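You operate a simulated robot arm through the tools that you are given. There is no shell and no other tool. Be economical: measure what you need, move in short steps, check, and stop when the job is done.

Carry out the task below with a simulated robot arm. There is one attempt and no reset: what you move stays moved.

## Task
Clamp the long brown block in the small vice and sand the dried glue off its top.
Fine: put the orange sanding block back and open the vice. Set down upright: what you pick out, orange sanding block. What is to be rubbed or washed off counts as gone when no trace of it is left.
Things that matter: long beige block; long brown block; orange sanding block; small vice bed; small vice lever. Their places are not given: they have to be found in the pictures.

Only the result counts: the job must be done as asked and must still hold three seconds after the hand-in. Knocking over, shifting, dropping, spilling or breaking anything else fails it.

## Robot
A 7-joint arm with a two-finger parallel gripper, fixed in place. Base frame: the origin is at the foot of the arm, x ahead of it, y to its left, z up; the work surface is at about z = 0. Units: m, degrees, N and s.
With the tool pointing down near the work surface it reaches from about 0.24 to 0.62 m from the base axis. Its first joint turns from -66.0 to 66.0 degrees. Payload 2.6 kg.
Tool frame: the origin (TCP) lies between the finger pads and is the grasp point; the fingertips stand 0.03 m ahead of it; z points along the fingers, y is the line along which they close. Largest opening 0.094 m; finger width 0.028, thickness 0.01; the body of the gripper, 0.05 by 0.096 m, starts 0.055 m behind the TCP.
Orientation is that of the tool frame in the base frame, as a unit quaternion [x, y, z, w]. With the fingers straight down and closing along the base's y, the tool's x points along the base's -x, its y along +y and its z along -z.

## Interface
- The arm moves only by the tool step_arm. Its argument "moves" is a list that holds one entry, the list of rows, each a list of 7 numbers: the shift along the tool's x, y, z in m, then the turn, a rotation vector about the tool's x, y, z in rad, then the finger opening in m, from 0 to 0.094. In form: [[[dx, dy, dz, rx, ry, rz, fingers], ...]]. A call has 1 to 8 rows; each row is the pose to reach, as a shift and turn from the pose commanded when the call began, along the tool's axes at that moment. A row lasts 0.2 s, in which the tool goes at most 0.05 m and 8.6 degrees; a call with a longer step from one row to the next is refused whole, and so is a gripper value outside its range. A pose out of reach is approached as far as the arm can. The call stops where the force on the tool passes 70 N (or 10 N more than at its start, if that is more) or the arm is blocked; 0.2 s more then pass. Each finger travels about 0.072 m/s and halts on what it meets, pressing with about 26 N; the grip force reading is that of the motor and also rises with nothing between the fingers. The clock runs only during rows and for 0.2 s after the last one: add rows that repeat a pose to give the fingers time. It gives the time, the measured TCP pose, the force on the tool (base axes), the opening and the grip force at its end, in the units of the frame above (readings bear some noise), with the torque about the TCP (base axes, N m) and any sound that the robot's microphone picked up.
- Cameras (640 x 400 px; columns grow to the right, rows downward): "scene" is fixed at [0.0245, 0.4229, 0.5579]; the picture's right is [-0.86, -0.51, 0.00], its down [-0.27, 0.46, -0.84] and it looks along [0.43, -0.72, -0.54] (base axes); focal length 331 px, centre (320, 200). "wrist" rides on the gripper at [0.076, 0.014, -0.102] in the tool frame; the picture's right is [-0.18, 0.98, 0.00], its down [-0.75, -0.14, -0.64] and it looks along [-0.63, -0.12, 0.77] (tool axes); focal length 243 px, centre (320, 200).
- grab_frame(camera): a new picture of that camera. The clock stands still meanwhile.
- probe_pixels(camera, pixels): for up to 12 pixels [column, row] of the newest picture of that camera ("zoom" is the newest enlarged one), the place [x, y, z] in the base frame of the surface seen there, good to about 0.002 m, but the place of the scene camera against the robot may be out by one fixed shift of up to 0.012 m in any direction. The clock stands still meanwhile.
- enlarge(camera, box): a new picture of the part [left, top, right, bottom] of that camera's present view, enlarged. The clock stands still meanwhile.
- hand_in(): hands the job in; it is judged then, once.

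Go step by step. Measure first, check grasps and placings, and put right what went wrong. The budget is 80 turns and 34 pictures, counting those below and the enlarged ones. Unless the task says otherwise, let go and move clear before handing in, and close with one line.

The tools are called after ">>>" as name(argument=value, ...) on one line, values as JSON. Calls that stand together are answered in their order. step_arm: Moves the arm, as the interface text tells. Its arguments: {"type":"object","properties":{"moves":{"type":"array"}},"required":["moves"]} The other tools are called the same way: grab_frame (camera) takes a picture; probe_pixels (camera, pixels) gives the place of the surface under pixels of a picture; enlarge (camera, box) takes an enlarged picture of a part of a camera's view; hand_in () hands the job in.

At the start:

```text
time_s: 0.0
ee_pos: [0.3404, -0.1204, 0.3636]
tool_rot: [0.0, 1.0, 0.0, 0.0]
wrist_force: [-0.6, 0.3, -0.1]
torque: [-0.02, -0.02, -0.02]
grip_width: 0.094
gripper_force: 0.1
```

scene: 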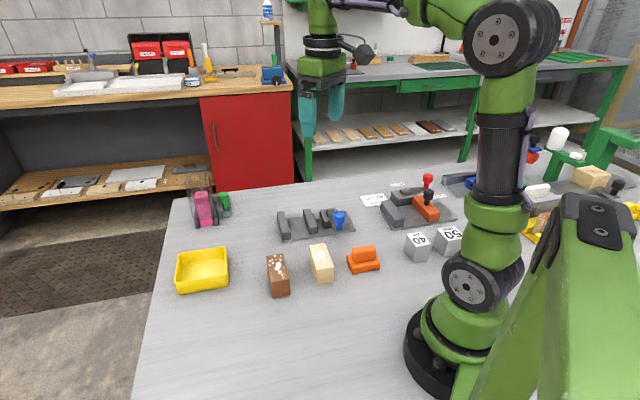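
wrist: 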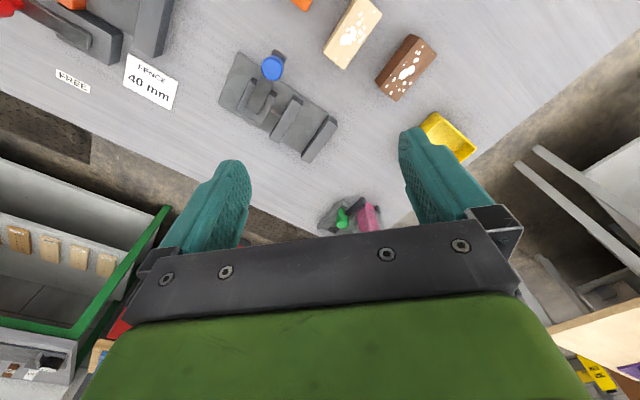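

The scene shows the brown block at about (278,275), the beige block at (321,263), the orange sander at (363,260) and a vice with a blue lever at (316,222). I'll zoom in on these to measure them.

>>> enlarge(camera="scene", box=[240, 190, 400, 310])

>>> enlarge(camera="wrist", box=[200, 0, 480, 175])

>>> enlarge(camera="scene", box=[360, 165, 460, 235])

```text
3.33 times, centred on (320, 250) of scene
```

zoom: 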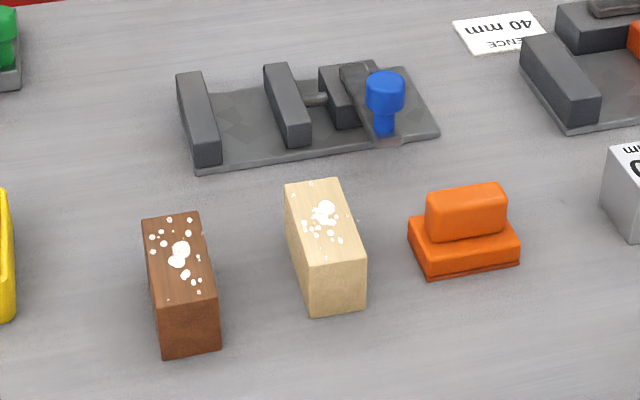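

```text
2.29 times, centred on (340, 88) of wrist
```

zoom: 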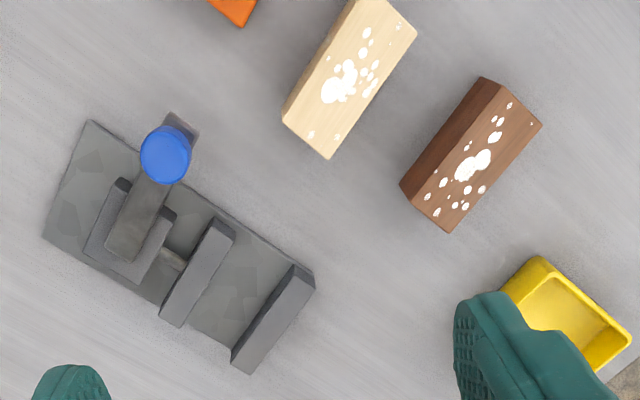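

```text
5.71 times, centred on (410, 200) of scene
```

zoom: 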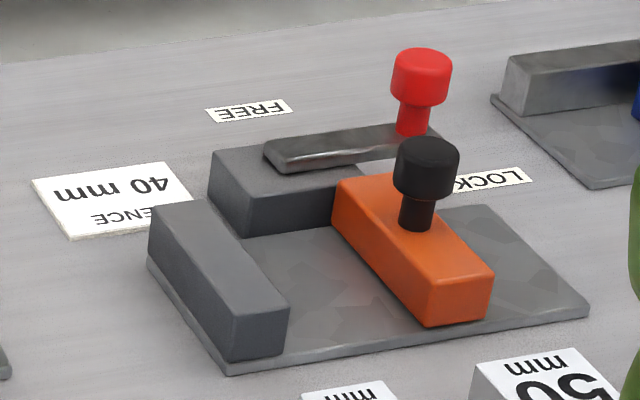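

The small vice has two jaws and a lever with a blue knob. I'll measure its points, the blocks and the sander in the wrist view, which has no fixed offset.

>>> probe_pixels(camera="wrist", pixels=[[434, 54], [412, 37], [394, 99], [375, 80], [272, 67], [331, 120], [305, 157], [295, 98], [273, 138], [263, 102], [241, 55], [322, 120]])

>>> probe_pixels(camera="scene", pixels=[[277, 258], [321, 252], [363, 250], [350, 264], [376, 268], [340, 215], [326, 211], [311, 214], [288, 218], [300, 222], [278, 288], [365, 264]])

```text
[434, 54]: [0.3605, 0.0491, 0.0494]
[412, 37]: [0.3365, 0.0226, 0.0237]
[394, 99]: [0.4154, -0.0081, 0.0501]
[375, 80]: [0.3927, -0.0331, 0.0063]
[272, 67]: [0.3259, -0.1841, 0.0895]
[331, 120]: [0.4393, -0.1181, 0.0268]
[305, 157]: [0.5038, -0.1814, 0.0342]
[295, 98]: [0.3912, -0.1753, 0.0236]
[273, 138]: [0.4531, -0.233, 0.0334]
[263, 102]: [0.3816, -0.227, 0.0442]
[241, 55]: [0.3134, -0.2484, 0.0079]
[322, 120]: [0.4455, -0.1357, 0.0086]
```

```text
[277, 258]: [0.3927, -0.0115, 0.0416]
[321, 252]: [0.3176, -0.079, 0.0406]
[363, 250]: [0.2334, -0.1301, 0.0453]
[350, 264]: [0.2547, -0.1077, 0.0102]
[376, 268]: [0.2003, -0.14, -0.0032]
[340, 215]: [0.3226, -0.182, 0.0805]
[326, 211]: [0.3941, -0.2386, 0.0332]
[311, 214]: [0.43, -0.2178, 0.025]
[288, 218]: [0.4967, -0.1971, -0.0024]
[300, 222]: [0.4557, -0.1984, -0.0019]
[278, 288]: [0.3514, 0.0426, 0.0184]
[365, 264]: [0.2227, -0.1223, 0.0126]
```

The wrist readings put the brown block's top at z≈0.05 around (0.38,0.01), and the vice at about (0.4,-0.18). I'll go lower and further back for a sharper view of everything.

>>> step_arm(moves=[[[0.017, 0.007, 0.03, 0, 0, 0, 0.094], [0.034, 0.013, 0.06, 0, 0, 0, 0.094], [0.05, 0.02, 0.09, 0, 0, 0, 0.094], [0.05, 0.02, 0.09, 0, 0, 0, 0.094]]])

>>> grab_frame(camera="wrist")

>>> enlarge(camera="wrist", box=[190, 0, 510, 200])

```text
time_s: 1.0
ee_pos: [0.2909, -0.1006, 0.2748]
tool_rot: [0.001, 1.0, 0.0, 0.0]
wrist_force: [-0.7, 0.6, -0.5]
torque: [-0.01, -0.01, -0.01]
grip_width: 0.0938
gripper_force: 0.1
```

```text
28 pictures are left
```

wrist: 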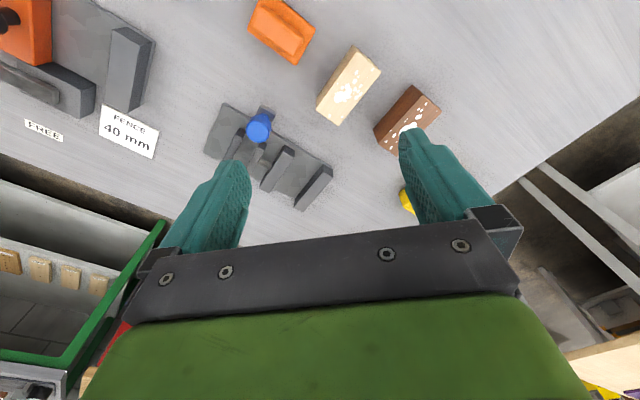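

```text
2.00 times, centred on (350, 100) of wrist
```

zoom: 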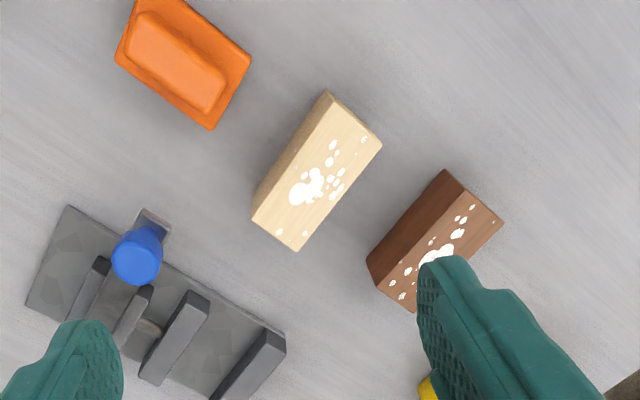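

The sander and vice are now clear, with the sander handle centred near zoom (175,62). I'll probe their edges.

>>> probe_pixels(camera="zoom", pixels=[[145, 20], [218, 80], [205, 105], [131, 47], [174, 63], [245, 60], [209, 124], [120, 58], [72, 210], [30, 300], [136, 262], [150, 222]])

>>> probe_pixels(camera="zoom", pixels=[[188, 295], [203, 303], [265, 335], [282, 343], [235, 330], [100, 262], [148, 290], [445, 175], [500, 222], [415, 305], [376, 282], [122, 315]])

>>> probe_pixels(camera="zoom", pixels=[[190, 325], [145, 378], [155, 380], [200, 385], [130, 320], [150, 328], [135, 215], [168, 232], [376, 145], [297, 245], [258, 220], [327, 97]])

```text
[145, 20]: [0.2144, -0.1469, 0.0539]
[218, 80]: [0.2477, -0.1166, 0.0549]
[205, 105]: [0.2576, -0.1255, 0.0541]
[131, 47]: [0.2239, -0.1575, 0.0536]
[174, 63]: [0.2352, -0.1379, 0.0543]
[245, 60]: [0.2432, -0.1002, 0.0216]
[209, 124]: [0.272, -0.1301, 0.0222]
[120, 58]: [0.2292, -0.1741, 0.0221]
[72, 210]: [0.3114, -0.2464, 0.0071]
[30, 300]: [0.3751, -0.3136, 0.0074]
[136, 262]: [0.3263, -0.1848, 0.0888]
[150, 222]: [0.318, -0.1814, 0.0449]
```

```text
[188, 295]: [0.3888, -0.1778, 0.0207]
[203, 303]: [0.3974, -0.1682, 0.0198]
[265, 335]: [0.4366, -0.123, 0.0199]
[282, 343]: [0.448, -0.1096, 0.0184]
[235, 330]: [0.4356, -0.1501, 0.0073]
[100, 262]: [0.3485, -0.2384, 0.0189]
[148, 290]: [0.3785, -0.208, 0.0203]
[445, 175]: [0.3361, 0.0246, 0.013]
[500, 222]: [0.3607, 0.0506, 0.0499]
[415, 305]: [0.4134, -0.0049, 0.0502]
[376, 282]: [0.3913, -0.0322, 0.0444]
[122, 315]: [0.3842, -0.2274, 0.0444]
```

```text
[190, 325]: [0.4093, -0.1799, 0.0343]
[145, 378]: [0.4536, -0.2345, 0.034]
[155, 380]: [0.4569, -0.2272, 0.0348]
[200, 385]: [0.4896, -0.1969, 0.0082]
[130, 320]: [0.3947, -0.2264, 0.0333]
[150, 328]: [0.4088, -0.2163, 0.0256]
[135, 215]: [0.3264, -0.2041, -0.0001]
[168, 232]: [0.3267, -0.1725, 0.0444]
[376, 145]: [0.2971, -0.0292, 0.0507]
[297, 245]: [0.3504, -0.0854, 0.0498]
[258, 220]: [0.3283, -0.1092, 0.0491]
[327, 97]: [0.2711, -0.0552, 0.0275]
```

The vice's closing axis runs along base (0.71,0.71), and the blocks and sander are aligned with it. The brown block (78×35×50 mm) is centred at about (0.3755,0.0095), and the jaw gap is about 54 mm. I'll turn 45° and go above the brown block to grip it by its ends.

>>> step_arm(moves=[[[-0.0141, 0.0183, 0.021, 0, 0, -0.131, 0.094], [-0.0282, 0.0367, 0.042, 0, 0, -0.262, 0.094], [-0.0423, 0.055, 0.063, 0, 0, -0.393, 0.094], [-0.0564, 0.0734, 0.084, 0, 0, -0.524, 0.094], [-0.0705, 0.0917, 0.105, 0, 0, -0.655, 0.094], [-0.0846, 0.11, 0.125, 0, 0, -0.79, 0.094], [-0.0846, 0.11, 0.125, 0, 0, -0.79, 0.094]]])

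>>> grab_frame(camera="wrist")

```text
time_s: 2.6
ee_pos: [0.3744, 0.0113, 0.1485]
tool_rot: [-0.385, 0.923, 0.0, 0.0]
wrist_force: [-0.1, 0.0, -0.6]
torque: [0.0, 0.0, 0.0]
grip_width: 0.0938
gripper_force: 0.1
```

```text
26 pictures are left
```

wrist: 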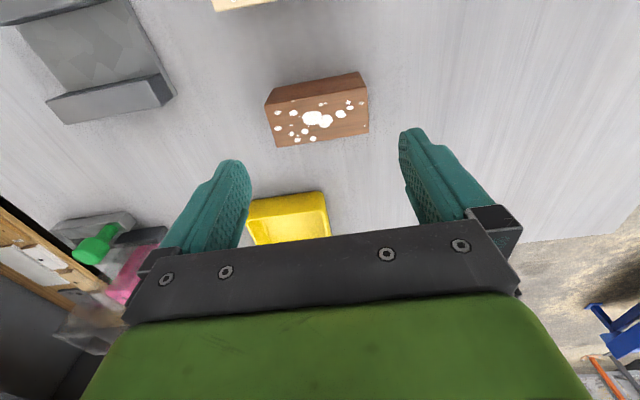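

The block is between the fingers at about (317,115). I'll probe its top corners to centre on it.

>>> probe_pixels(camera="wrist", pixels=[[268, 106], [276, 145], [367, 132], [362, 90], [266, 91], [359, 74], [325, 196], [249, 204], [319, 118]])

```text
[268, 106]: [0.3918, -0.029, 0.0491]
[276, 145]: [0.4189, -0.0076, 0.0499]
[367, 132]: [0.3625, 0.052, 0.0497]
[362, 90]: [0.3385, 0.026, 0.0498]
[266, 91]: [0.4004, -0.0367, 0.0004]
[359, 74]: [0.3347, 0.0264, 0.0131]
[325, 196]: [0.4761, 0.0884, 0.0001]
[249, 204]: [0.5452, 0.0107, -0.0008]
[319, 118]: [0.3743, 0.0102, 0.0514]
```

The block centre is at (0.377,0.010), so I need about a 3 mm correction along the tool's y. I'll descend and close on the ends.

>>> step_arm(moves=[[[-0.0009, -0.0028, 0.03, 0, 0, 0, 0.094], [-0.0009, -0.0028, 0.06, 0, 0, 0, 0.094], [-0.0009, -0.0028, 0.09, 0, 0, 0, 0.094], [-0.0009, -0.0028, 0.1115, 0, 0, 0, 0.094], [-0.0009, -0.0028, 0.1115, 0, 0, 0, 0.094], [-0.0009, -0.0028, 0.1115, 0, 0, 0, 0.07], [-0.0009, -0.0028, 0.1115, 0, 0, 0, 0.07], [-0.0009, -0.0028, 0.1115, 0, 0, 0, 0.07]]])

```text
time_s: 4.4
ee_pos: [0.378, 0.0075, 0.0369]
tool_rot: [-0.385, 0.923, 0.0, 0.0]
wrist_force: [0.5, -0.2, 0.1]
torque: [-0.03, -0.04, -0.01]
grip_width: 0.089
gripper_force: 25.9
```

The grip holds at 0.089 m with 26 N, so the block is about 88 mm long. I'll lift and carry it over the vice gap.

>>> step_arm(moves=[[[0, 0, -0.04, 0, 0, 0, 0.07], [0, 0, -0.08, 0, 0, 0, 0.07], [0, 0, -0.12, 0, 0, 0, 0.07], [0.0154, -0.0358, -0.12, 0, 0, 0, 0.07], [0.0308, -0.0716, -0.12, 0, 0, 0, 0.07], [0.0462, -0.1074, -0.12, 0, 0, 0, 0.07], [0.0616, -0.1432, -0.12, 0, 0, 0, 0.07], [0.0766, -0.179, -0.12, 0, 0, 0, 0.07]]])

>>> grab_frame(camera="wrist")

>>> enlarge(camera="scene", box=[240, 140, 400, 280])

```text
time_s: 6.2
ee_pos: [0.4514, -0.1731, 0.1554]
tool_rot: [-0.385, 0.923, 0.0, 0.0]
wrist_force: [-0.3, 0.2, -1.3]
torque: [0.01, 0.01, 0.01]
grip_width: 0.089
gripper_force: 25.6
```

```text
25 pictures are left
```

wrist: 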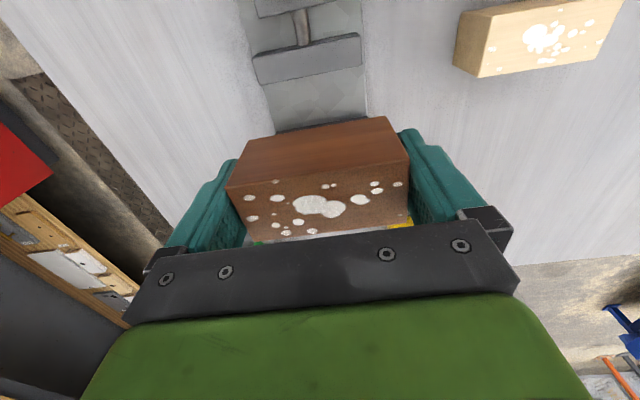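

```text
2.86 times, centred on (320, 210) of scene
```

zoom: 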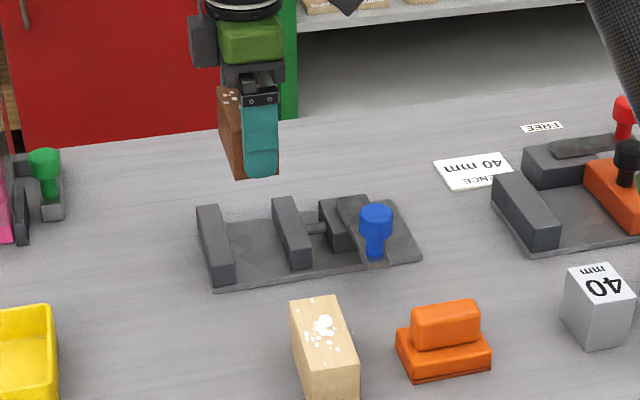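

I'll probe the moving jaw (258..363, 35..82), the bed edges and the held block, to compare alignment in one frame.

>>> probe_pixels(camera="wrist", pixels=[[258, 80], [361, 62], [256, 60], [358, 38], [277, 128], [365, 112], [265, 90], [365, 78], [246, 140], [386, 120], [232, 184], [405, 165]])

>>> probe_pixels(camera="zoom", pixels=[[205, 208], [217, 205], [222, 250], [234, 248], [279, 200], [291, 198], [297, 240], [308, 236], [227, 240], [312, 350], [376, 212], [335, 205]])

```text
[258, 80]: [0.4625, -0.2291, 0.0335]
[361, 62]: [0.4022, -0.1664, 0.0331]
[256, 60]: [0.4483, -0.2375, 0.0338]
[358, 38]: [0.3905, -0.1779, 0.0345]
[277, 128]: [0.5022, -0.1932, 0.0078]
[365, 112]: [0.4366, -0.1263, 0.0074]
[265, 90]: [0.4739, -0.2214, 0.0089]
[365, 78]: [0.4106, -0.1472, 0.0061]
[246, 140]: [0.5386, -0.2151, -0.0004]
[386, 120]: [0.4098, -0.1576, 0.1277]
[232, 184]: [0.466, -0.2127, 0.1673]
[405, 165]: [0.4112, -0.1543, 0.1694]
```

```text
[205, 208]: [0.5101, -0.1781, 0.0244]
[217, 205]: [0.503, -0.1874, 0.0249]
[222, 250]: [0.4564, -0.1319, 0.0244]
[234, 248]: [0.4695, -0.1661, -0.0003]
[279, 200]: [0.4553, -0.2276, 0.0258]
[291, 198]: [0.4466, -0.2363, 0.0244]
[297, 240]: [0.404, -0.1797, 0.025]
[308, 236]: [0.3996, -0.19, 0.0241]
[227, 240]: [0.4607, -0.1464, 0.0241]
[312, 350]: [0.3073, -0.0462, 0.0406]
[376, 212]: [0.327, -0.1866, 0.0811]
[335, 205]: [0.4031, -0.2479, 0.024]
```

The jaw gap spans u = 0.167 to 0.220 along the closing axis, and the held block is centred at about 0.199. I'll shift 5 mm toward the lever and lower it, still gripped.

>>> step_arm(moves=[[[0.005, -0.003, 0, 0, 0, 0, 0.07], [0.005, -0.003, 0.03, 0, 0, 0, 0.07], [0.005, -0.003, 0.06, 0, 0, 0, 0.07], [0.005, -0.003, 0.085, 0, 0, 0, 0.07], [0.005, -0.003, 0.1, 0, 0, 0, 0.07], [0.005, -0.003, 0.109, 0, 0, 0, 0.07], [0.005, -0.003, 0.109, 0, 0, 0, 0.07]]])

>>> enlarge(camera="scene", box=[240, 160, 400, 260])

```text
time_s: 7.8
ee_pos: [0.4502, -0.1793, 0.0481]
tool_rot: [-0.384, 0.923, 0.0, 0.0]
wrist_force: [0.6, 0.1, -0.5]
torque: [0.02, 0.01, -0.04]
grip_width: 0.089
gripper_force: 26.1
```

```text
4.00 times, centred on (320, 210) of scene
```

zoom: 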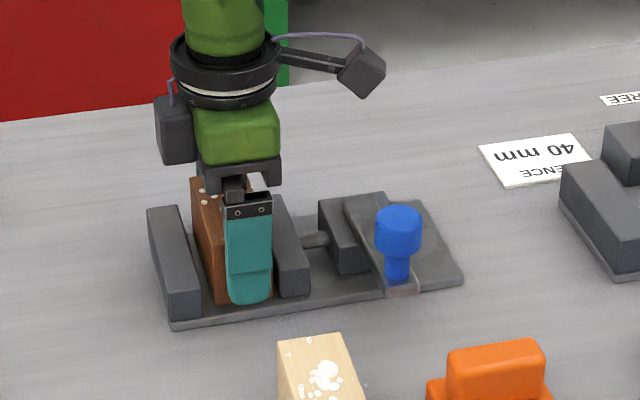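

The block sits between the jaws. I'll go down the last few millimetres, release, and back up.

>>> step_arm(moves=[[[0, 0, 0.003, 0, 0, 0, 0.07], [0, 0, 0.004, 0, 0, 0, 0.07], [0, 0, 0.004, 0, 0, 0, 0.094], [0, 0, 0.004, 0, 0, 0, 0.094], [0, 0, -0.03, 0, 0, 0, 0.094], [0, 0, -0.07, 0, 0, 0, 0.094], [0, 0, -0.11, 0, 0, 0, 0.094]]])

>>> grab_frame(camera="wrist")

```text
time_s: 9.4
ee_pos: [0.4496, -0.1782, 0.1575]
tool_rot: [-0.385, 0.923, 0.0, 0.0]
wrist_force: [-0.6, -0.7, 0.4]
torque: [-0.02, -0.03, -0.02]
grip_width: 0.0942
gripper_force: 0.0
```

```text
22 pictures are left
```

wrist: 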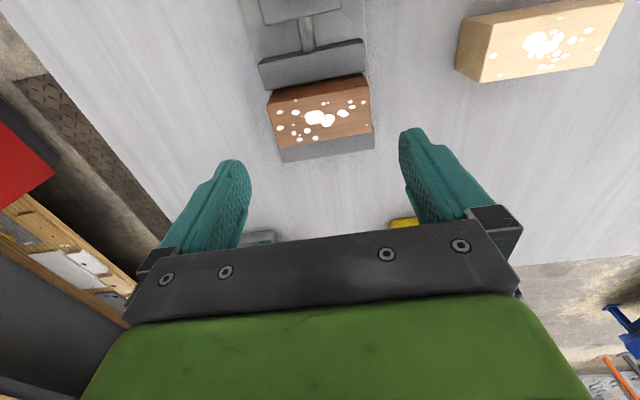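

The block stands between the jaws, at (320,118) in the wrist picture. Next I'll move back toward the lever to see how it turns.

>>> step_arm(moves=[[[0.03, 0, -0.01, 0, 0, 0, 0.094], [0.06, 0, -0.02, 0, 0, 0, 0.094], [0.09, 0.02, -0.03, 0, 0, 0, 0.094], [0.12, 0.04, -0.04, 0, 0, 0, 0.094], [0.12, 0.04, -0.04, 0, 0, 0, 0.094]]])

>>> enlarge(camera="wrist", box=[190, 0, 430, 150])

```text
time_s: 10.6
ee_pos: [0.3358, -0.235, 0.1981]
tool_rot: [-0.384, 0.923, 0.0, 0.0]
wrist_force: [0.6, -0.6, -0.2]
torque: [0.0, 0.01, 0.0]
grip_width: 0.0938
gripper_force: 0.0
```

```text
2.67 times, centred on (310, 75) of wrist
```

zoom: 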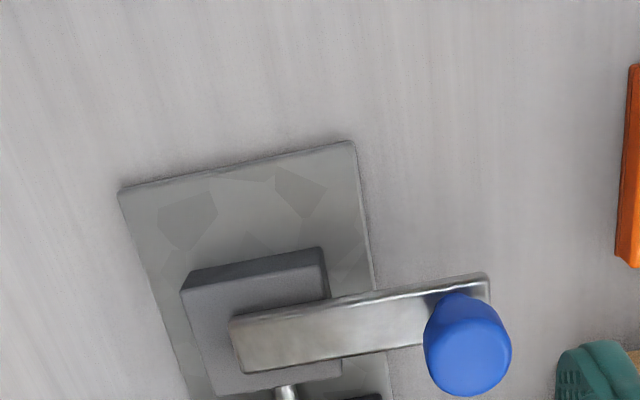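

The lever is a flat bar with its pivot near zoom (262,340) and the knob at (467,345). I'll probe those.

>>> probe_pixels(camera="zoom", pixels=[[238, 322], [243, 370], [484, 280], [415, 342], [467, 350], [440, 345], [505, 345], [467, 310], [188, 292], [322, 270], [215, 385], [262, 342]])

```text
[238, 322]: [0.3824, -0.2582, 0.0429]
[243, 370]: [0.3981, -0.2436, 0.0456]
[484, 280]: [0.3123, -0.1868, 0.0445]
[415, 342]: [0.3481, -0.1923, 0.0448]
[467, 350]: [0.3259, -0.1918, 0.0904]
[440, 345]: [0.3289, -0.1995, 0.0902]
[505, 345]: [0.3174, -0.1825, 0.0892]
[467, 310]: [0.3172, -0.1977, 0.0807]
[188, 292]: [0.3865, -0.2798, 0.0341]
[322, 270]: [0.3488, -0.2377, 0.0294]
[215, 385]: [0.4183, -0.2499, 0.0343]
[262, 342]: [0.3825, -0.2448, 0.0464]
```

The pivot is at u≈0.098, v≈0.443. The knob is at (0.3245,-0.188), top z 0.09, with a radius of about 0.08 m. I'll turn the gripper so it closes along the knob's travel and go above it.

>>> step_arm(moves=[[[-0.003, 0.005, 0.0, 0, 0, 0.145, 0.06], [-0.006, 0.01, 0.0, 0, 0, 0.29, 0.06], [-0.009, 0.015, 0.0, 0, 0, 0.435, 0.06], [-0.012, 0.02, 0.0, 0, 0, 0.58, 0.06], [-0.015, 0.025, 0.0, 0, 0, 0.725, 0.06], [-0.018, 0.03, 0.0, 0, 0, 0.87, 0.06], [-0.021, 0.036, 0.0, 0, 0, 1.015, 0.06], [-0.025, 0.0416, 0.01, 0, 0, 1.16, 0.06]]])

>>> step_arm(moves=[[[0, 0, 0.01, 0, 0, 0.14, 0.06], [0, 0, 0.02, 0, 0, 0.28, 0.06], [0, 0, 0.03, 0, 0, 0.41, 0.06], [0, 0, 0.03, 0, 0, 0.41, 0.06]]])

>>> grab_frame(camera="wrist")

```text
time_s: 12.4
ee_pos: [0.3245, -0.1878, 0.1885]
tool_rot: [0.185, 0.983, 0.0, 0.0]
wrist_force: [0.0, 0.5, -0.2]
torque: [-0.03, 0.01, 0.01]
grip_width: 0.0601
gripper_force: 0.0
```

```text
time_s: 13.4
ee_pos: [0.3246, -0.1889, 0.158]
tool_rot: [0.381, 0.924, 0.0, 0.001]
wrist_force: [-0.4, -0.5, 0.3]
torque: [0.01, 0.0, -0.01]
grip_width: 0.0599
gripper_force: 0.1
```

```text
20 pictures are left
```

wrist: 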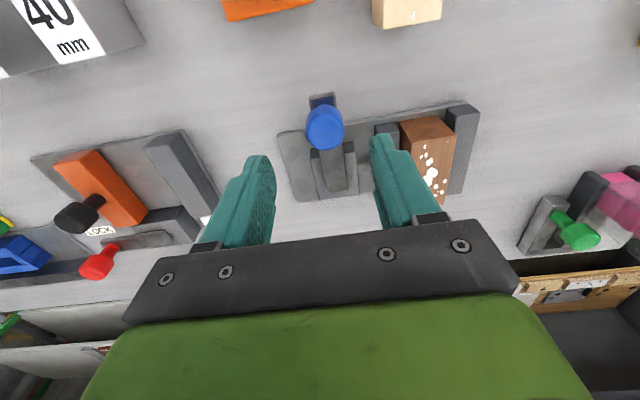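

The knob lies centred between the fingers at (324,127). I'll descend to z≈0.081 and close on it.

>>> step_arm(moves=[[[0, 0, 0.03, 0, 0, 0, 0.06], [0, 0, 0.06, 0, 0, 0, 0.06], [0, 0, 0.076, 0, 0, 0, 0.06], [0, 0, 0.076, 0, 0, 0, 0.06], [0, 0, 0.076, 0, 0, 0, 0.015], [0, 0, 0.076, 0, 0, 0, 0.015], [0, 0, 0.076, 0, 0, 0, 0.015]]])

>>> enlarge(camera="scene", box=[240, 160, 400, 260])

```text
time_s: 15.0
ee_pos: [0.3259, -0.1883, 0.0813]
tool_rot: [0.38, 0.925, -0.001, 0.0]
wrist_force: [2.4, -2.6, -7.6]
torque: [0.09, -0.27, -0.02]
grip_width: 0.0298
gripper_force: 45.1
```

```text
4.00 times, centred on (320, 210) of scene
```

zoom: 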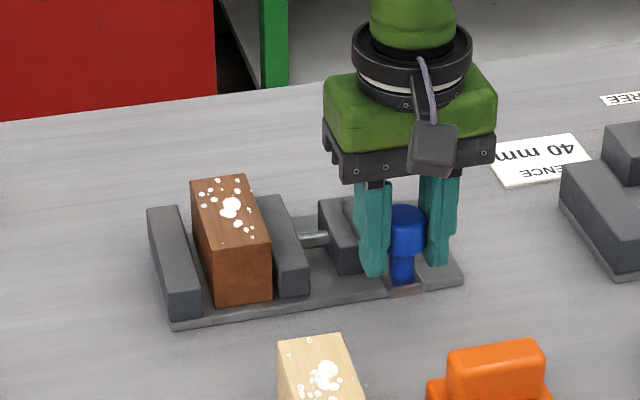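

The knob is gripped at a width of 0.03 m. I'll try a small turn of the lever away from the jaws, 14° about the pivot, and watch the force.

>>> step_arm(moves=[[[-0.0001, -0.005, 0, 0, 0, -0.061, 0.015], [-0.0006, -0.0099, 0, 0, 0, -0.122, 0.015], [-0.0014, -0.0148, 0, 0, 0, -0.183, 0.015], [-0.0024, -0.0196, 0, 0, 0, -0.244, 0.015]]])

>>> enlarge(camera="scene", box=[240, 160, 400, 260])

```text
time_s: 16.0
ee_pos: [0.3134, -0.2033, 0.082]
tool_rot: [0.264, 0.965, -0.001, 0.001]
wrist_force: [20.9, -15.3, -34.1]
torque: [0.83, 0.46, -0.23]
grip_width: 0.0296
gripper_force: 44.9
```

```text
4.00 times, centred on (320, 210) of scene
```

zoom: 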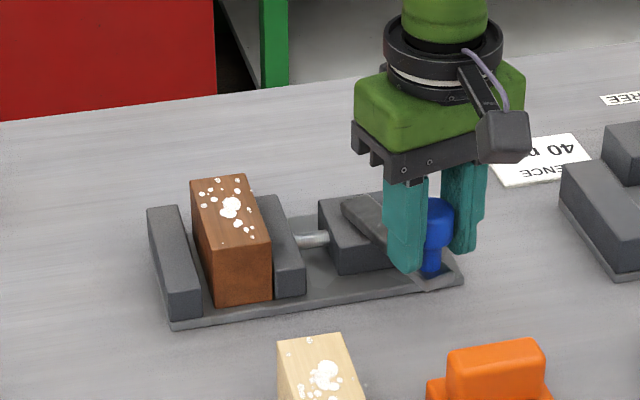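

The lever follows, but vertical and radial forces build up at the tight grip. I'll loosen the fingers so they only cage the knob, then look closely at whether the jaw moved.

>>> step_arm(moves=[[[0, 0, 0, 0, 0, 0, 0.036], [0, 0, 0, 0, 0, 0, 0.036]]])

>>> probe_pixels(camera="zoom", pixels=[[262, 198], [275, 196], [293, 250], [304, 247], [152, 209], [178, 207], [184, 275], [436, 205], [340, 200], [200, 182], [240, 178]])

```text
time_s: 16.6
ee_pos: [0.3125, -0.2034, 0.0815]
tool_rot: [0.264, 0.964, -0.001, 0.0]
wrist_force: [0.3, 0.0, 0.8]
torque: [0.0, 0.01, 0.02]
grip_width: 0.0359
gripper_force: 0.0
```

```text
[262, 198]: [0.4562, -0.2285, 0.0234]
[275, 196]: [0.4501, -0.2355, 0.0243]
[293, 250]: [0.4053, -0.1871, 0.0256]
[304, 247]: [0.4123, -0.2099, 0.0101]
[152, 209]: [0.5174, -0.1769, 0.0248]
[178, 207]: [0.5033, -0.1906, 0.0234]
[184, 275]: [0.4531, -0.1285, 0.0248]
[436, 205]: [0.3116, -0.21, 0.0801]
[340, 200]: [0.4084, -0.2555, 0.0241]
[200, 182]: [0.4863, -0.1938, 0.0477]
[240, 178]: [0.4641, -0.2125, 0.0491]
```

The jaw hasn't moved after 14°. I'll keep swinging with the cage another 42°.

>>> step_arm(moves=[[[-0.0006, -0.0099, 0, 0, 0, -0.122, 0.036], [-0.0024, -0.0196, 0, 0, 0, -0.244, 0.036], [-0.0054, -0.029, 0, 0, 0, -0.367, 0.036], [-0.0095, -0.038, 0, 0, 0, -0.489, 0.036], [-0.0146, -0.0465, 0, 0, 0, -0.611, 0.036], [-0.0208, -0.0542, 0, 0, 0, -0.733, 0.036]]])

>>> enlarge(camera="scene", box=[240, 160, 400, 260])

```text
time_s: 18.0
ee_pos: [0.3022, -0.2608, 0.0823]
tool_rot: [-0.099, 0.995, 0.0, 0.001]
wrist_force: [0.1, 0.8, 0.4]
torque: [0.03, -0.03, -0.02]
grip_width: 0.0366
gripper_force: 0.7
```

```text
4.00 times, centred on (320, 210) of scene
```

zoom: 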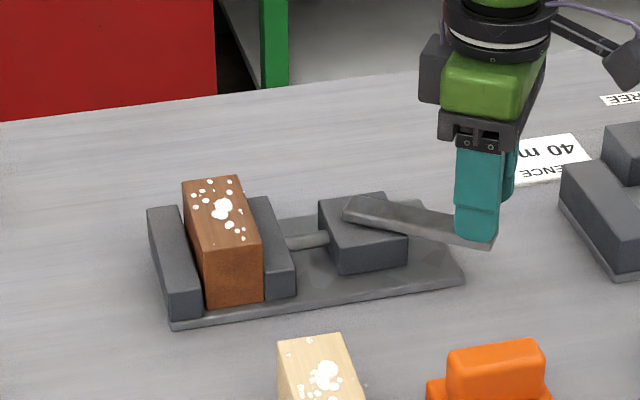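

The jaw is closing on the block and the force is near zero. I'll continue the swing another 35°.

>>> step_arm(moves=[[[-0.0006, -0.0099, 0, 0, 0, -0.122, 0.036], [-0.0024, -0.0196, 0, 0, 0, -0.244, 0.036], [-0.0054, -0.029, 0, 0, 0, -0.367, 0.036], [-0.0095, -0.038, 0, 0, 0, -0.489, 0.036], [-0.0146, -0.0465, 0, 0, 0, -0.611, 0.036]]])

>>> enlarge(camera="scene", box=[240, 160, 400, 260])

```text
time_s: 19.2
ee_pos: [0.3244, -0.293, 0.0796]
tool_rot: [-0.392, 0.92, 0.016, 0.001]
wrist_force: [-15.4, 56.8, 13.4]
torque: [-0.32, 0.19, -0.76]
grip_width: 0.0651
gripper_force: 25.2
```

```text
4.00 times, centred on (320, 210) of scene
```

zoom: 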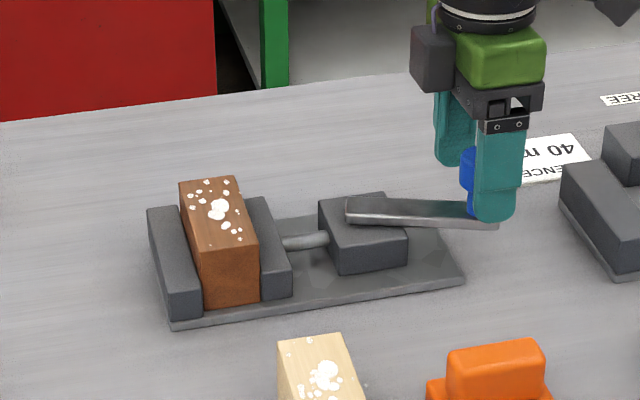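

A 57 N reaction pushed the finger open, so the jaw is now pressing on the block. I'll relieve the load, lift off, and check the lever and jaws.

>>> step_arm(moves=[[[-0.0, 0.012, 0, 0, 0, 0, 0.07], [0, 0.012, 0, 0, 0, 0, 0.07], [0, 0.012, -0.04, 0, 0, 0, 0.07], [0, 0.012, -0.08, 0, 0, 0, 0.07], [0, 0.012, -0.08, 0, 0, 0, 0.07]]])

>>> grab_frame(camera="wrist")

>>> enlarge(camera="scene", box=[240, 160, 400, 260])

```text
time_s: 20.4
ee_pos: [0.3167, -0.2954, 0.1624]
tool_rot: [-0.393, 0.919, 0.0, -0.001]
wrist_force: [0.6, 0.3, 0.1]
torque: [0.01, 0.0, 0.03]
grip_width: 0.0701
gripper_force: 0.1
```

```text
15 pictures are left
```

wrist: 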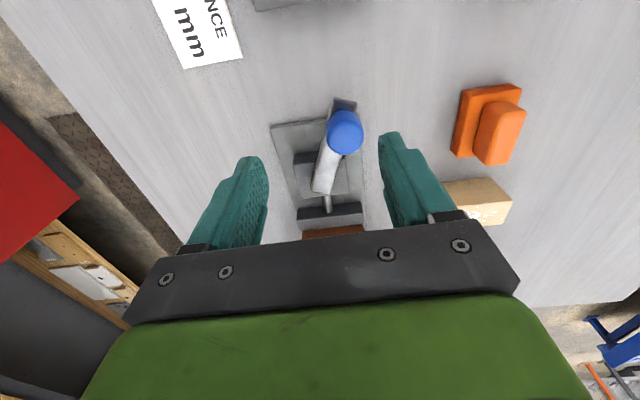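

```text
4.00 times, centred on (320, 210) of scene
```

zoom: 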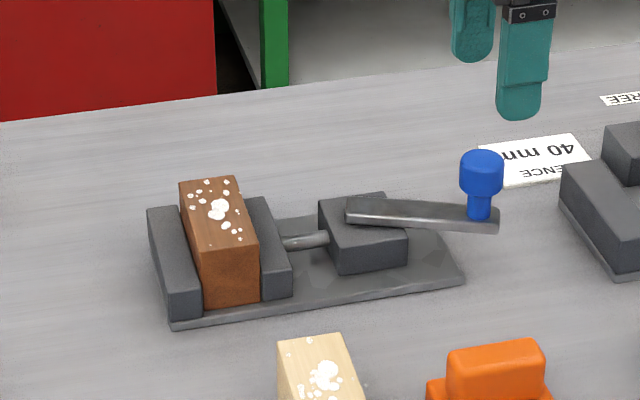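

The lever stayed where I left it. I'll measure the knob and jaw clearances.

>>> probe_pixels(camera="wrist", pixels=[[345, 133], [330, 130], [360, 133], [345, 118], [325, 190], [338, 102], [300, 212], [360, 205]])

>>> probe_pixels(camera="zoom", pixels=[[184, 183], [193, 220], [198, 260], [172, 208], [178, 215], [195, 270], [235, 180], [252, 198], [262, 250], [263, 285], [267, 285], [257, 250]])

```text
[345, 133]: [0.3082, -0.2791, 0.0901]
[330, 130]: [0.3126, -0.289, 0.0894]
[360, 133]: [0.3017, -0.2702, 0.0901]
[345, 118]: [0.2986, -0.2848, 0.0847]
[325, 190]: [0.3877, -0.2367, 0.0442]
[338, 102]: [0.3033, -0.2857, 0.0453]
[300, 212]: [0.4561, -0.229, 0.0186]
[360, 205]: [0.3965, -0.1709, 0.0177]
```

```text
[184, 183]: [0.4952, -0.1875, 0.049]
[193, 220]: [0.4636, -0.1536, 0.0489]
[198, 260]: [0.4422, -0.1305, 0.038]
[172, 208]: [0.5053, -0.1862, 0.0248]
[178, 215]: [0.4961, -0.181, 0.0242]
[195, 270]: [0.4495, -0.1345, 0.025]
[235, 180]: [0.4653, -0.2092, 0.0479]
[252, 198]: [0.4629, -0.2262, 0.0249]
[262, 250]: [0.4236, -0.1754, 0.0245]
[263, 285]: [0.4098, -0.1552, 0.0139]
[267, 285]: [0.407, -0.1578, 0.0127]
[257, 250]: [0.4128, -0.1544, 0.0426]
```

The knob is now at (0.308,-0.279), about 70° into the swing, and the jaws look closed on the block. I'll press the knob further with closed fingers from behind, which is stiffer, to be sure it's tight.

>>> step_arm(moves=[[[-0.002, 0.017, 0, 0, 0, 0, 0.0], [-0.004, 0.034, 0, 0, 0, 0, 0.0], [-0.0056, 0.0507, 0, 0, 0, 0, 0.0], [-0.0056, 0.0507, 0.0, 0, 0, 0, 0.0], [-0.0056, 0.0507, 0.04, 0, 0, 0, 0.0], [-0.0056, 0.0507, 0.081, 0, 0, 0, 0.0], [-0.0056, 0.0507, 0.081, 0, 0, 0, 0.0]]])

>>> step_arm(moves=[[[0.001, -0.005, 0, 0, 0, 0, 0.0], [0.003, -0.01, 0, 0, 0, 0, 0.0], [0.004, -0.014, 0, 0, 0, 0, 0.0], [0.005, -0.017, 0, 0, 0, 0, 0.0], [0.006, -0.02, 0, 0, 0, 0, 0.0]]])

```text
time_s: 22.0
ee_pos: [0.2849, -0.2575, 0.0811]
tool_rot: [-0.393, 0.919, 0.0, 0.0]
wrist_force: [-0.5, 0.0, -0.5]
torque: [-0.01, -0.04, -0.03]
grip_width: 0.0001
gripper_force: 25.9
```

```text
time_s: 22.9
ee_pos: [0.2886, -0.2625, 0.0802]
tool_rot: [-0.389, 0.921, 0.014, -0.003]
wrist_force: [-10.3, 10.4, 8.0]
torque: [-0.13, -0.16, 0.1]
grip_width: 0.0001
gripper_force: 26.0
stopped in row 4: the force on the tool passed its limit at 74 N (the readings are from after the stop); the commanded pose is now the measured one
```

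The push stopped at 74 N with no further lever travel, so the block is tightly clamped. I'll lift, remove the slight tilt, and go above the orange sander.

>>> step_arm(moves=[[[0, 0.004, 0, 0.0282, 0.0054, 0, 0.0], [0, 0.004, -0.035, 0.0282, 0.0054, 0, 0.0], [0, 0.004, -0.07, 0.0282, 0.0054, 0, 0.02], [-0.018, 0.042, -0.07, 0.0282, 0.0054, 0, 0.05], [-0.036, 0.084, -0.07, 0.0282, 0.0054, 0, 0.05], [-0.0536, 0.1255, -0.07, 0.0282, 0.0054, 0, 0.05], [-0.0536, 0.1255, -0.07, 0.0282, 0.0054, 0, 0.05]]])

>>> grab_frame(camera="wrist")

```text
time_s: 24.5
ee_pos: [0.2374, -0.1398, 0.1526]
tool_rot: [-0.39, 0.921, -0.004, 0.0]
wrist_force: [-0.3, 0.5, -0.4]
torque: [0.02, 0.0, -0.02]
grip_width: 0.0503
gripper_force: 0.1
```

```text
13 pictures are left
```

wrist: 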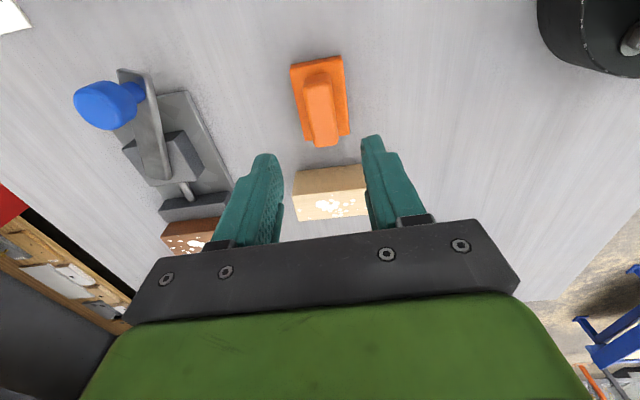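

The sander handle runs along the gripper's x between the fingers, at (322,108). I'll probe it for a fine correction.

>>> probe_pixels(camera="wrist", pixels=[[306, 85], [330, 82], [336, 138], [315, 142], [321, 110], [293, 67], [341, 58], [348, 132], [304, 136], [327, 72]])

```text
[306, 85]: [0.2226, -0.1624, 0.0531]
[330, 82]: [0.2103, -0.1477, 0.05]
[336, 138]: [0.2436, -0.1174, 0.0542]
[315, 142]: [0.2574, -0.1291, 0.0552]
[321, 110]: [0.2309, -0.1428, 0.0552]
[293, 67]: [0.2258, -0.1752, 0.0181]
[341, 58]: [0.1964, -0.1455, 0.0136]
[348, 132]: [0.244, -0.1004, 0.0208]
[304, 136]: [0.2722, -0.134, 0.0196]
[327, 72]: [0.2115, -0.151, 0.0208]
```

The sander centre is at (0.2345,-0.139), its handle is about 20 mm wide, and its top is at z≈0.055. I'll descend to z≈0.055 and grip.

>>> step_arm(moves=[[[0.0014, 0.0026, 0.035, 0, 0, 0, 0.05], [0.0014, 0.0026, 0.07, 0, 0, 0, 0.05], [0.0014, 0.0026, 0.0976, 0, 0, 0, 0.05], [0.0014, 0.0026, 0.0976, 0, 0, 0, 0.05], [0.0014, 0.0026, 0.0976, 0, 0, 0, 0.01], [0.0014, 0.0026, 0.0976, 0, 0, 0, 0.01], [0.0014, 0.0026, 0.0976, 0, 0, 0, 0.01]]])

```text
time_s: 26.1
ee_pos: [0.2337, -0.1402, 0.0548]
tool_rot: [-0.39, 0.921, -0.003, 0.0]
wrist_force: [-0.2, -1.0, 0.6]
torque: [0.0, 0.0, 0.02]
grip_width: 0.0278
gripper_force: 25.8
```

The sander is gripped. I'll remember its home TCP as (0.2337,-0.1402,0.0548). I'll lift it and carry it above the clamped block at about (0.4575,-0.172).

>>> step_arm(moves=[[[0, 0, -0.04, 0, 0, 0, 0.01], [0, 0, -0.08, 0, 0, 0, 0.01], [0, 0, -0.11, 0, 0, 0, 0.01], [-0.0266, -0.0365, -0.11, 0, 0, 0, 0.01], [-0.0532, -0.073, -0.11, 0, 0, 0, 0.01], [-0.0798, -0.1095, -0.11, 0, 0, 0, 0.01], [-0.1064, -0.146, -0.11, 0, 0, 0, 0.01], [-0.1331, -0.1827, -0.11, 0, 0, 0, 0.01]]])

>>> grab_frame(camera="wrist")

```text
time_s: 27.9
ee_pos: [0.4581, -0.1711, 0.1656]
tool_rot: [-0.391, 0.921, -0.002, 0.0]
wrist_force: [0.5, -0.6, -1.8]
torque: [0.0, 0.02, -0.01]
grip_width: 0.028
gripper_force: 26.0
```

```text
12 pictures are left
```

wrist: 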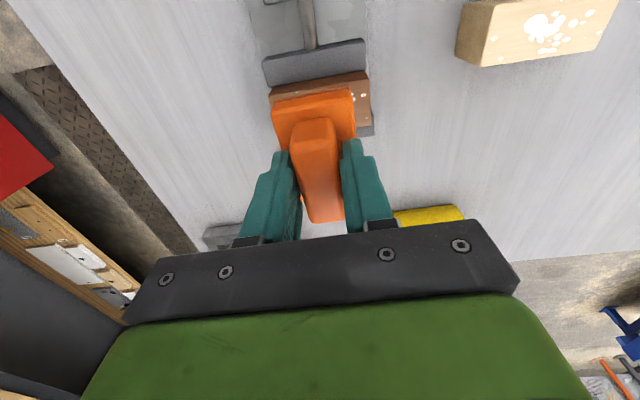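

The sander is over the block. I'll lower it until light contact, expected around z≈0.112.

>>> step_arm(moves=[[[0, 0, 0.03, 0, 0, 0, 0.01], [0, 0, 0.047, 0, 0, 0, 0.01], [0, 0, 0.051, 0, 0, 0, 0.01], [0, 0, 0.053, 0, 0, 0, 0.01], [0, 0, 0.054, 0, 0, 0, 0.01]]])

```text
time_s: 29.1
ee_pos: [0.4591, -0.17, 0.1139]
tool_rot: [-0.39, 0.921, -0.004, 0.002]
wrist_force: [-3.2, 0.1, 12.1]
torque: [0.03, 0.22, -0.05]
grip_width: 0.0279
gripper_force: 26.2
```

Contact at 12 N. I'll sand with back-and-forth strokes along the block.

>>> step_arm(moves=[[[0, -0.016, 0, 0, 0, 0, 0.01], [0, -0.032, 0, 0, 0, 0, 0.01], [0, -0.016, 0, 0, 0, 0, 0.01], [0, 0, 0, 0, 0, 0, 0.01], [0, 0.016, 0, 0, 0, 0, 0.01], [0, 0.032, 0, 0, 0, 0, 0.01], [0, 0.016, 0, 0, 0, 0, 0.01], [0, 0, 0, 0, 0, 0, 0.01]]])

>>> step_arm(moves=[[[0, -0.016, 0, 0, 0, 0, 0.01], [0, -0.032, 0, 0, 0, 0, 0.01], [0, -0.016, 0, 0, 0, 0, 0.01], [0, 0, 0, 0, 0, 0, 0.01], [0, 0.016, 0, 0, 0, 0, 0.01], [0, 0.032, 0, 0, 0, 0, 0.01], [0, 0.016, 0, 0, 0, 0, 0.01], [0, 0, 0, 0, 0, 0, 0.01]]])

>>> enlarge(camera="scene", box=[240, 160, 400, 260])

```text
time_s: 30.9
ee_pos: [0.4597, -0.1703, 0.113]
tool_rot: [-0.39, 0.921, -0.002, 0.001]
wrist_force: [-5.0, 7.0, 21.5]
torque: [0.09, 0.05, 0.02]
grip_width: 0.028
gripper_force: 25.9
```

```text
time_s: 32.7
ee_pos: [0.4586, -0.1699, 0.1127]
tool_rot: [-0.391, 0.92, -0.002, 0.0]
wrist_force: [-0.9, 0.0, 0.6]
torque: [0.01, -0.07, 0.03]
grip_width: 0.0279
gripper_force: 25.9
```

```text
4.00 times, centred on (320, 210) of scene
```

zoom: 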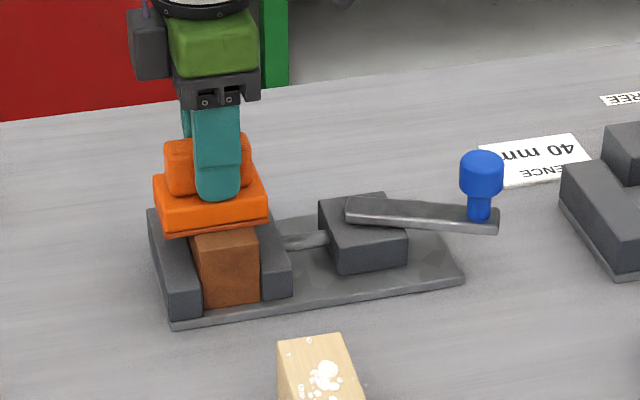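

The contact force has dropped to about 0, probably because the sander slipped slightly in the fingers. I'll press 2 mm lower and make more passes.

>>> step_arm(moves=[[[0, 0, 0.0015, 0, 0, 0, 0.01], [0, -0.016, 0.002, 0, 0, 0, 0.01], [0, -0.032, 0.002, 0, 0, 0, 0.01], [0, -0.016, 0.002, 0, 0, 0, 0.01], [0, 0, 0.002, 0, 0, 0, 0.01], [0, 0.016, 0.002, 0, 0, 0, 0.01], [0, 0.032, 0.002, 0, 0, 0, 0.01], [0, 0.016, 0.002, 0, 0, 0, 0.01]]])

>>> step_arm(moves=[[[0, -0.016, 0, 0, 0, 0, 0.01], [0, -0.032, 0, 0, 0, 0, 0.01], [0, -0.048, 0, 0, 0, 0, 0.01], [0, -0.032, 0, 0, 0, 0, 0.01], [0, -0.016, 0, 0, 0, 0, 0.01], [0, 0.0, 0, 0, 0, 0, 0.01], [0, 0.016, 0, 0, 0, 0, 0.01], [0, 0, 0, 0, 0, 0, 0.01]]])

>>> step_arm(moves=[[[0, -0.016, 0, 0, 0, 0, 0.01], [0, -0.016, -0.03, 0, 0, 0, 0.01], [0.04, -0.016, -0.065, 0, 0, 0, 0.01], [0.08, -0.016, -0.07, 0, 0, 0, 0.01], [0.11, -0.016, -0.07, 0, 0, 0, 0.01]]])

>>> enlarge(camera="scene", box=[260, 190, 340, 245])

```text
time_s: 34.5
ee_pos: [0.447, -0.1572, 0.1114]
tool_rot: [-0.39, 0.921, -0.002, 0.001]
wrist_force: [-4.2, 6.2, 19.1]
torque: [0.03, 0.13, -0.03]
grip_width: 0.0279
gripper_force: 25.9
```

```text
time_s: 36.3
ee_pos: [0.447, -0.1579, 0.1096]
tool_rot: [-0.39, 0.921, -0.002, 0.001]
wrist_force: [-1.0, 2.1, 6.3]
torque: [0.08, -0.02, -0.02]
grip_width: 0.0281
gripper_force: 26.3
```

```text
refused: row 3 steps farther than a row can; nothing moved
```

```text
7.27 times, centred on (300, 218) of scene
```

zoom: 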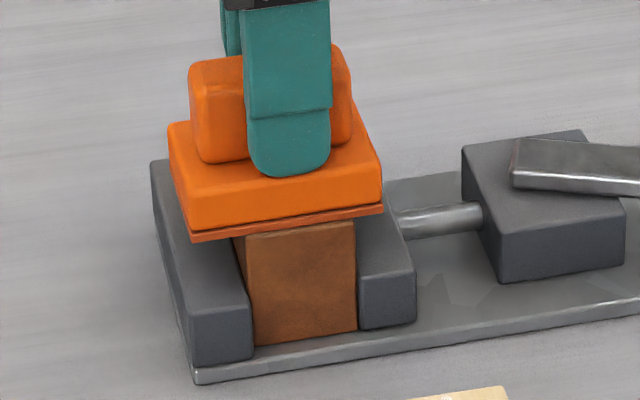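

Both passes made good contact. I'll lift, moving up and then back in smaller steps, to inspect the block's top.

>>> step_arm(moves=[[[0, 0, -0.03, 0, 0, 0, 0.01], [0, 0, -0.06, 0, 0, 0, 0.01], [0.04, 0, -0.07, 0, 0, 0, 0.01], [0.08, 0.0, -0.07, 0, 0, 0, 0.01], [0.11, 0.0, -0.07, 0, 0, 0, 0.01]]])

>>> enlarge(camera="scene", box=[260, 190, 340, 245])

```text
time_s: 37.5
ee_pos: [0.3704, -0.2385, 0.179]
tool_rot: [-0.39, 0.921, -0.003, 0.0]
wrist_force: [0.4, -0.5, -1.1]
torque: [0.0, -0.04, -0.03]
grip_width: 0.0282
gripper_force: 25.6
```

```text
7.27 times, centred on (300, 218) of scene
```

zoom: 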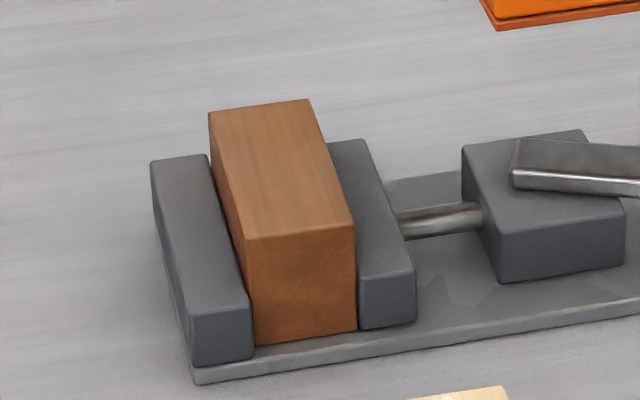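

The top is clean, with no white spots left. I'll carry the sander back above its home place.

>>> step_arm(moves=[[[0.0061, 0.0416, 0, 0, 0, 0, 0.01], [0.0122, 0.0832, 0, 0, 0, 0, 0.01], [0.0183, 0.1248, 0, 0, 0, 0, 0.01], [0.0245, 0.1665, 0, 0, 0, 0, 0.01], [0.0245, 0.1665, 0.04, 0, 0, 0, 0.01], [0.0245, 0.1665, 0.08, 0, 0, 0, 0.01], [0.0245, 0.1665, 0.108, 0, 0, 0, 0.01], [0.0245, 0.1665, 0.108, 0, 0, 0, 0.01]]])

```text
time_s: 39.3
ee_pos: [0.2349, -0.14, 0.0711]
tool_rot: [-0.391, 0.921, -0.004, 0.002]
wrist_force: [0.4, -1.1, -1.4]
torque: [0.02, 0.01, 0.0]
grip_width: 0.0278
gripper_force: 26.3
```

I'm above the home spot, so I'll lower gently to contact.

>>> step_arm(moves=[[[0.0008, 0.0, 0.01, 0, 0, 0, 0.01], [0.0008, 0.0, 0.015, 0, 0, 0, 0.01], [0.0008, 0.0, 0.018, 0, 0, 0, 0.01], [0.0008, 0.0, 0.0195, 0, 0, 0, 0.01], [0.0008, 0.0, 0.0195, 0, 0, 0, 0.01]]])

```text
time_s: 40.5
ee_pos: [0.2331, -0.1412, 0.0522]
tool_rot: [-0.39, 0.921, -0.004, 0.002]
wrist_force: [-4.2, 1.0, 11.8]
torque: [0.23, -0.09, 0.02]
grip_width: 0.028
gripper_force: 26.0
```

The sander is in contact at its home place (12 N). I'll release it, rise, and check that it stands upright.

>>> step_arm(moves=[[[0, 0, 0, 0, 0, 0, 0.05], [0, 0, 0, 0, 0, 0, 0.05], [0, 0, -0.04, 0, 0, 0, 0.05], [0, 0, -0.08, 0, 0, 0, 0.05], [0, 0, -0.11, 0, 0, 0, 0.05]]])

>>> step_arm(moves=[[[0.012, -0.0369, 0, 0, 0, 0.072, 0.03], [0.024, -0.0737, 0, 0, 0, 0.144, 0.0], [0.036, -0.1106, 0, 0, 0, 0.216, 0.0], [0.048, -0.1474, 0, 0, 0, 0.288, 0.0], [0.0601, -0.1843, 0, 0, 0, 0.36, 0.0], [0.0601, -0.1843, 0, 0, 0, 0.36, 0.0]]])

>>> grab_frame(camera="wrist")

>>> grab_frame(camera="scene")

```text
time_s: 41.7
ee_pos: [0.2313, -0.1407, 0.1617]
tool_rot: [-0.39, 0.921, -0.003, 0.001]
wrist_force: [-0.4, -0.3, 0.5]
torque: [-0.04, -0.01, -0.02]
grip_width: 0.0501
gripper_force: 0.1
```

```text
time_s: 43.1
ee_pos: [0.3237, -0.3121, 0.1635]
tool_rot: [-0.218, 0.976, -0.003, 0.002]
wrist_force: [0.1, -0.5, 0.0]
torque: [-0.02, 0.02, 0.02]
grip_width: 0.0
gripper_force: 26.1
```

```text
8 pictures are left
```

wrist: 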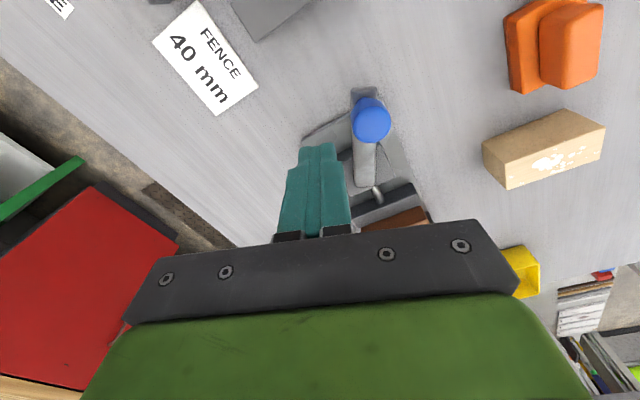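

```text
7 pictures are left
```

scene: 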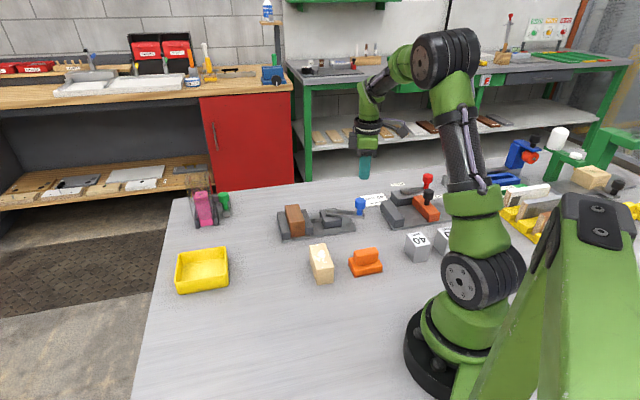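

The sander is back upright, and the closed fingers are just beyond the knob, as planned. I'll check the knob's place once more.

>>> probe_pixels(camera="wrist", pixels=[[372, 120], [358, 120], [387, 120], [363, 180], [364, 93]])

```text
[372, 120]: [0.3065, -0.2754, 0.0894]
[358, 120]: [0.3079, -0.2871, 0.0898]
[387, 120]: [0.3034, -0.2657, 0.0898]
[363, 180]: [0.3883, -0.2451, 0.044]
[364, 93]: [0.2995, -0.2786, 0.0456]
```

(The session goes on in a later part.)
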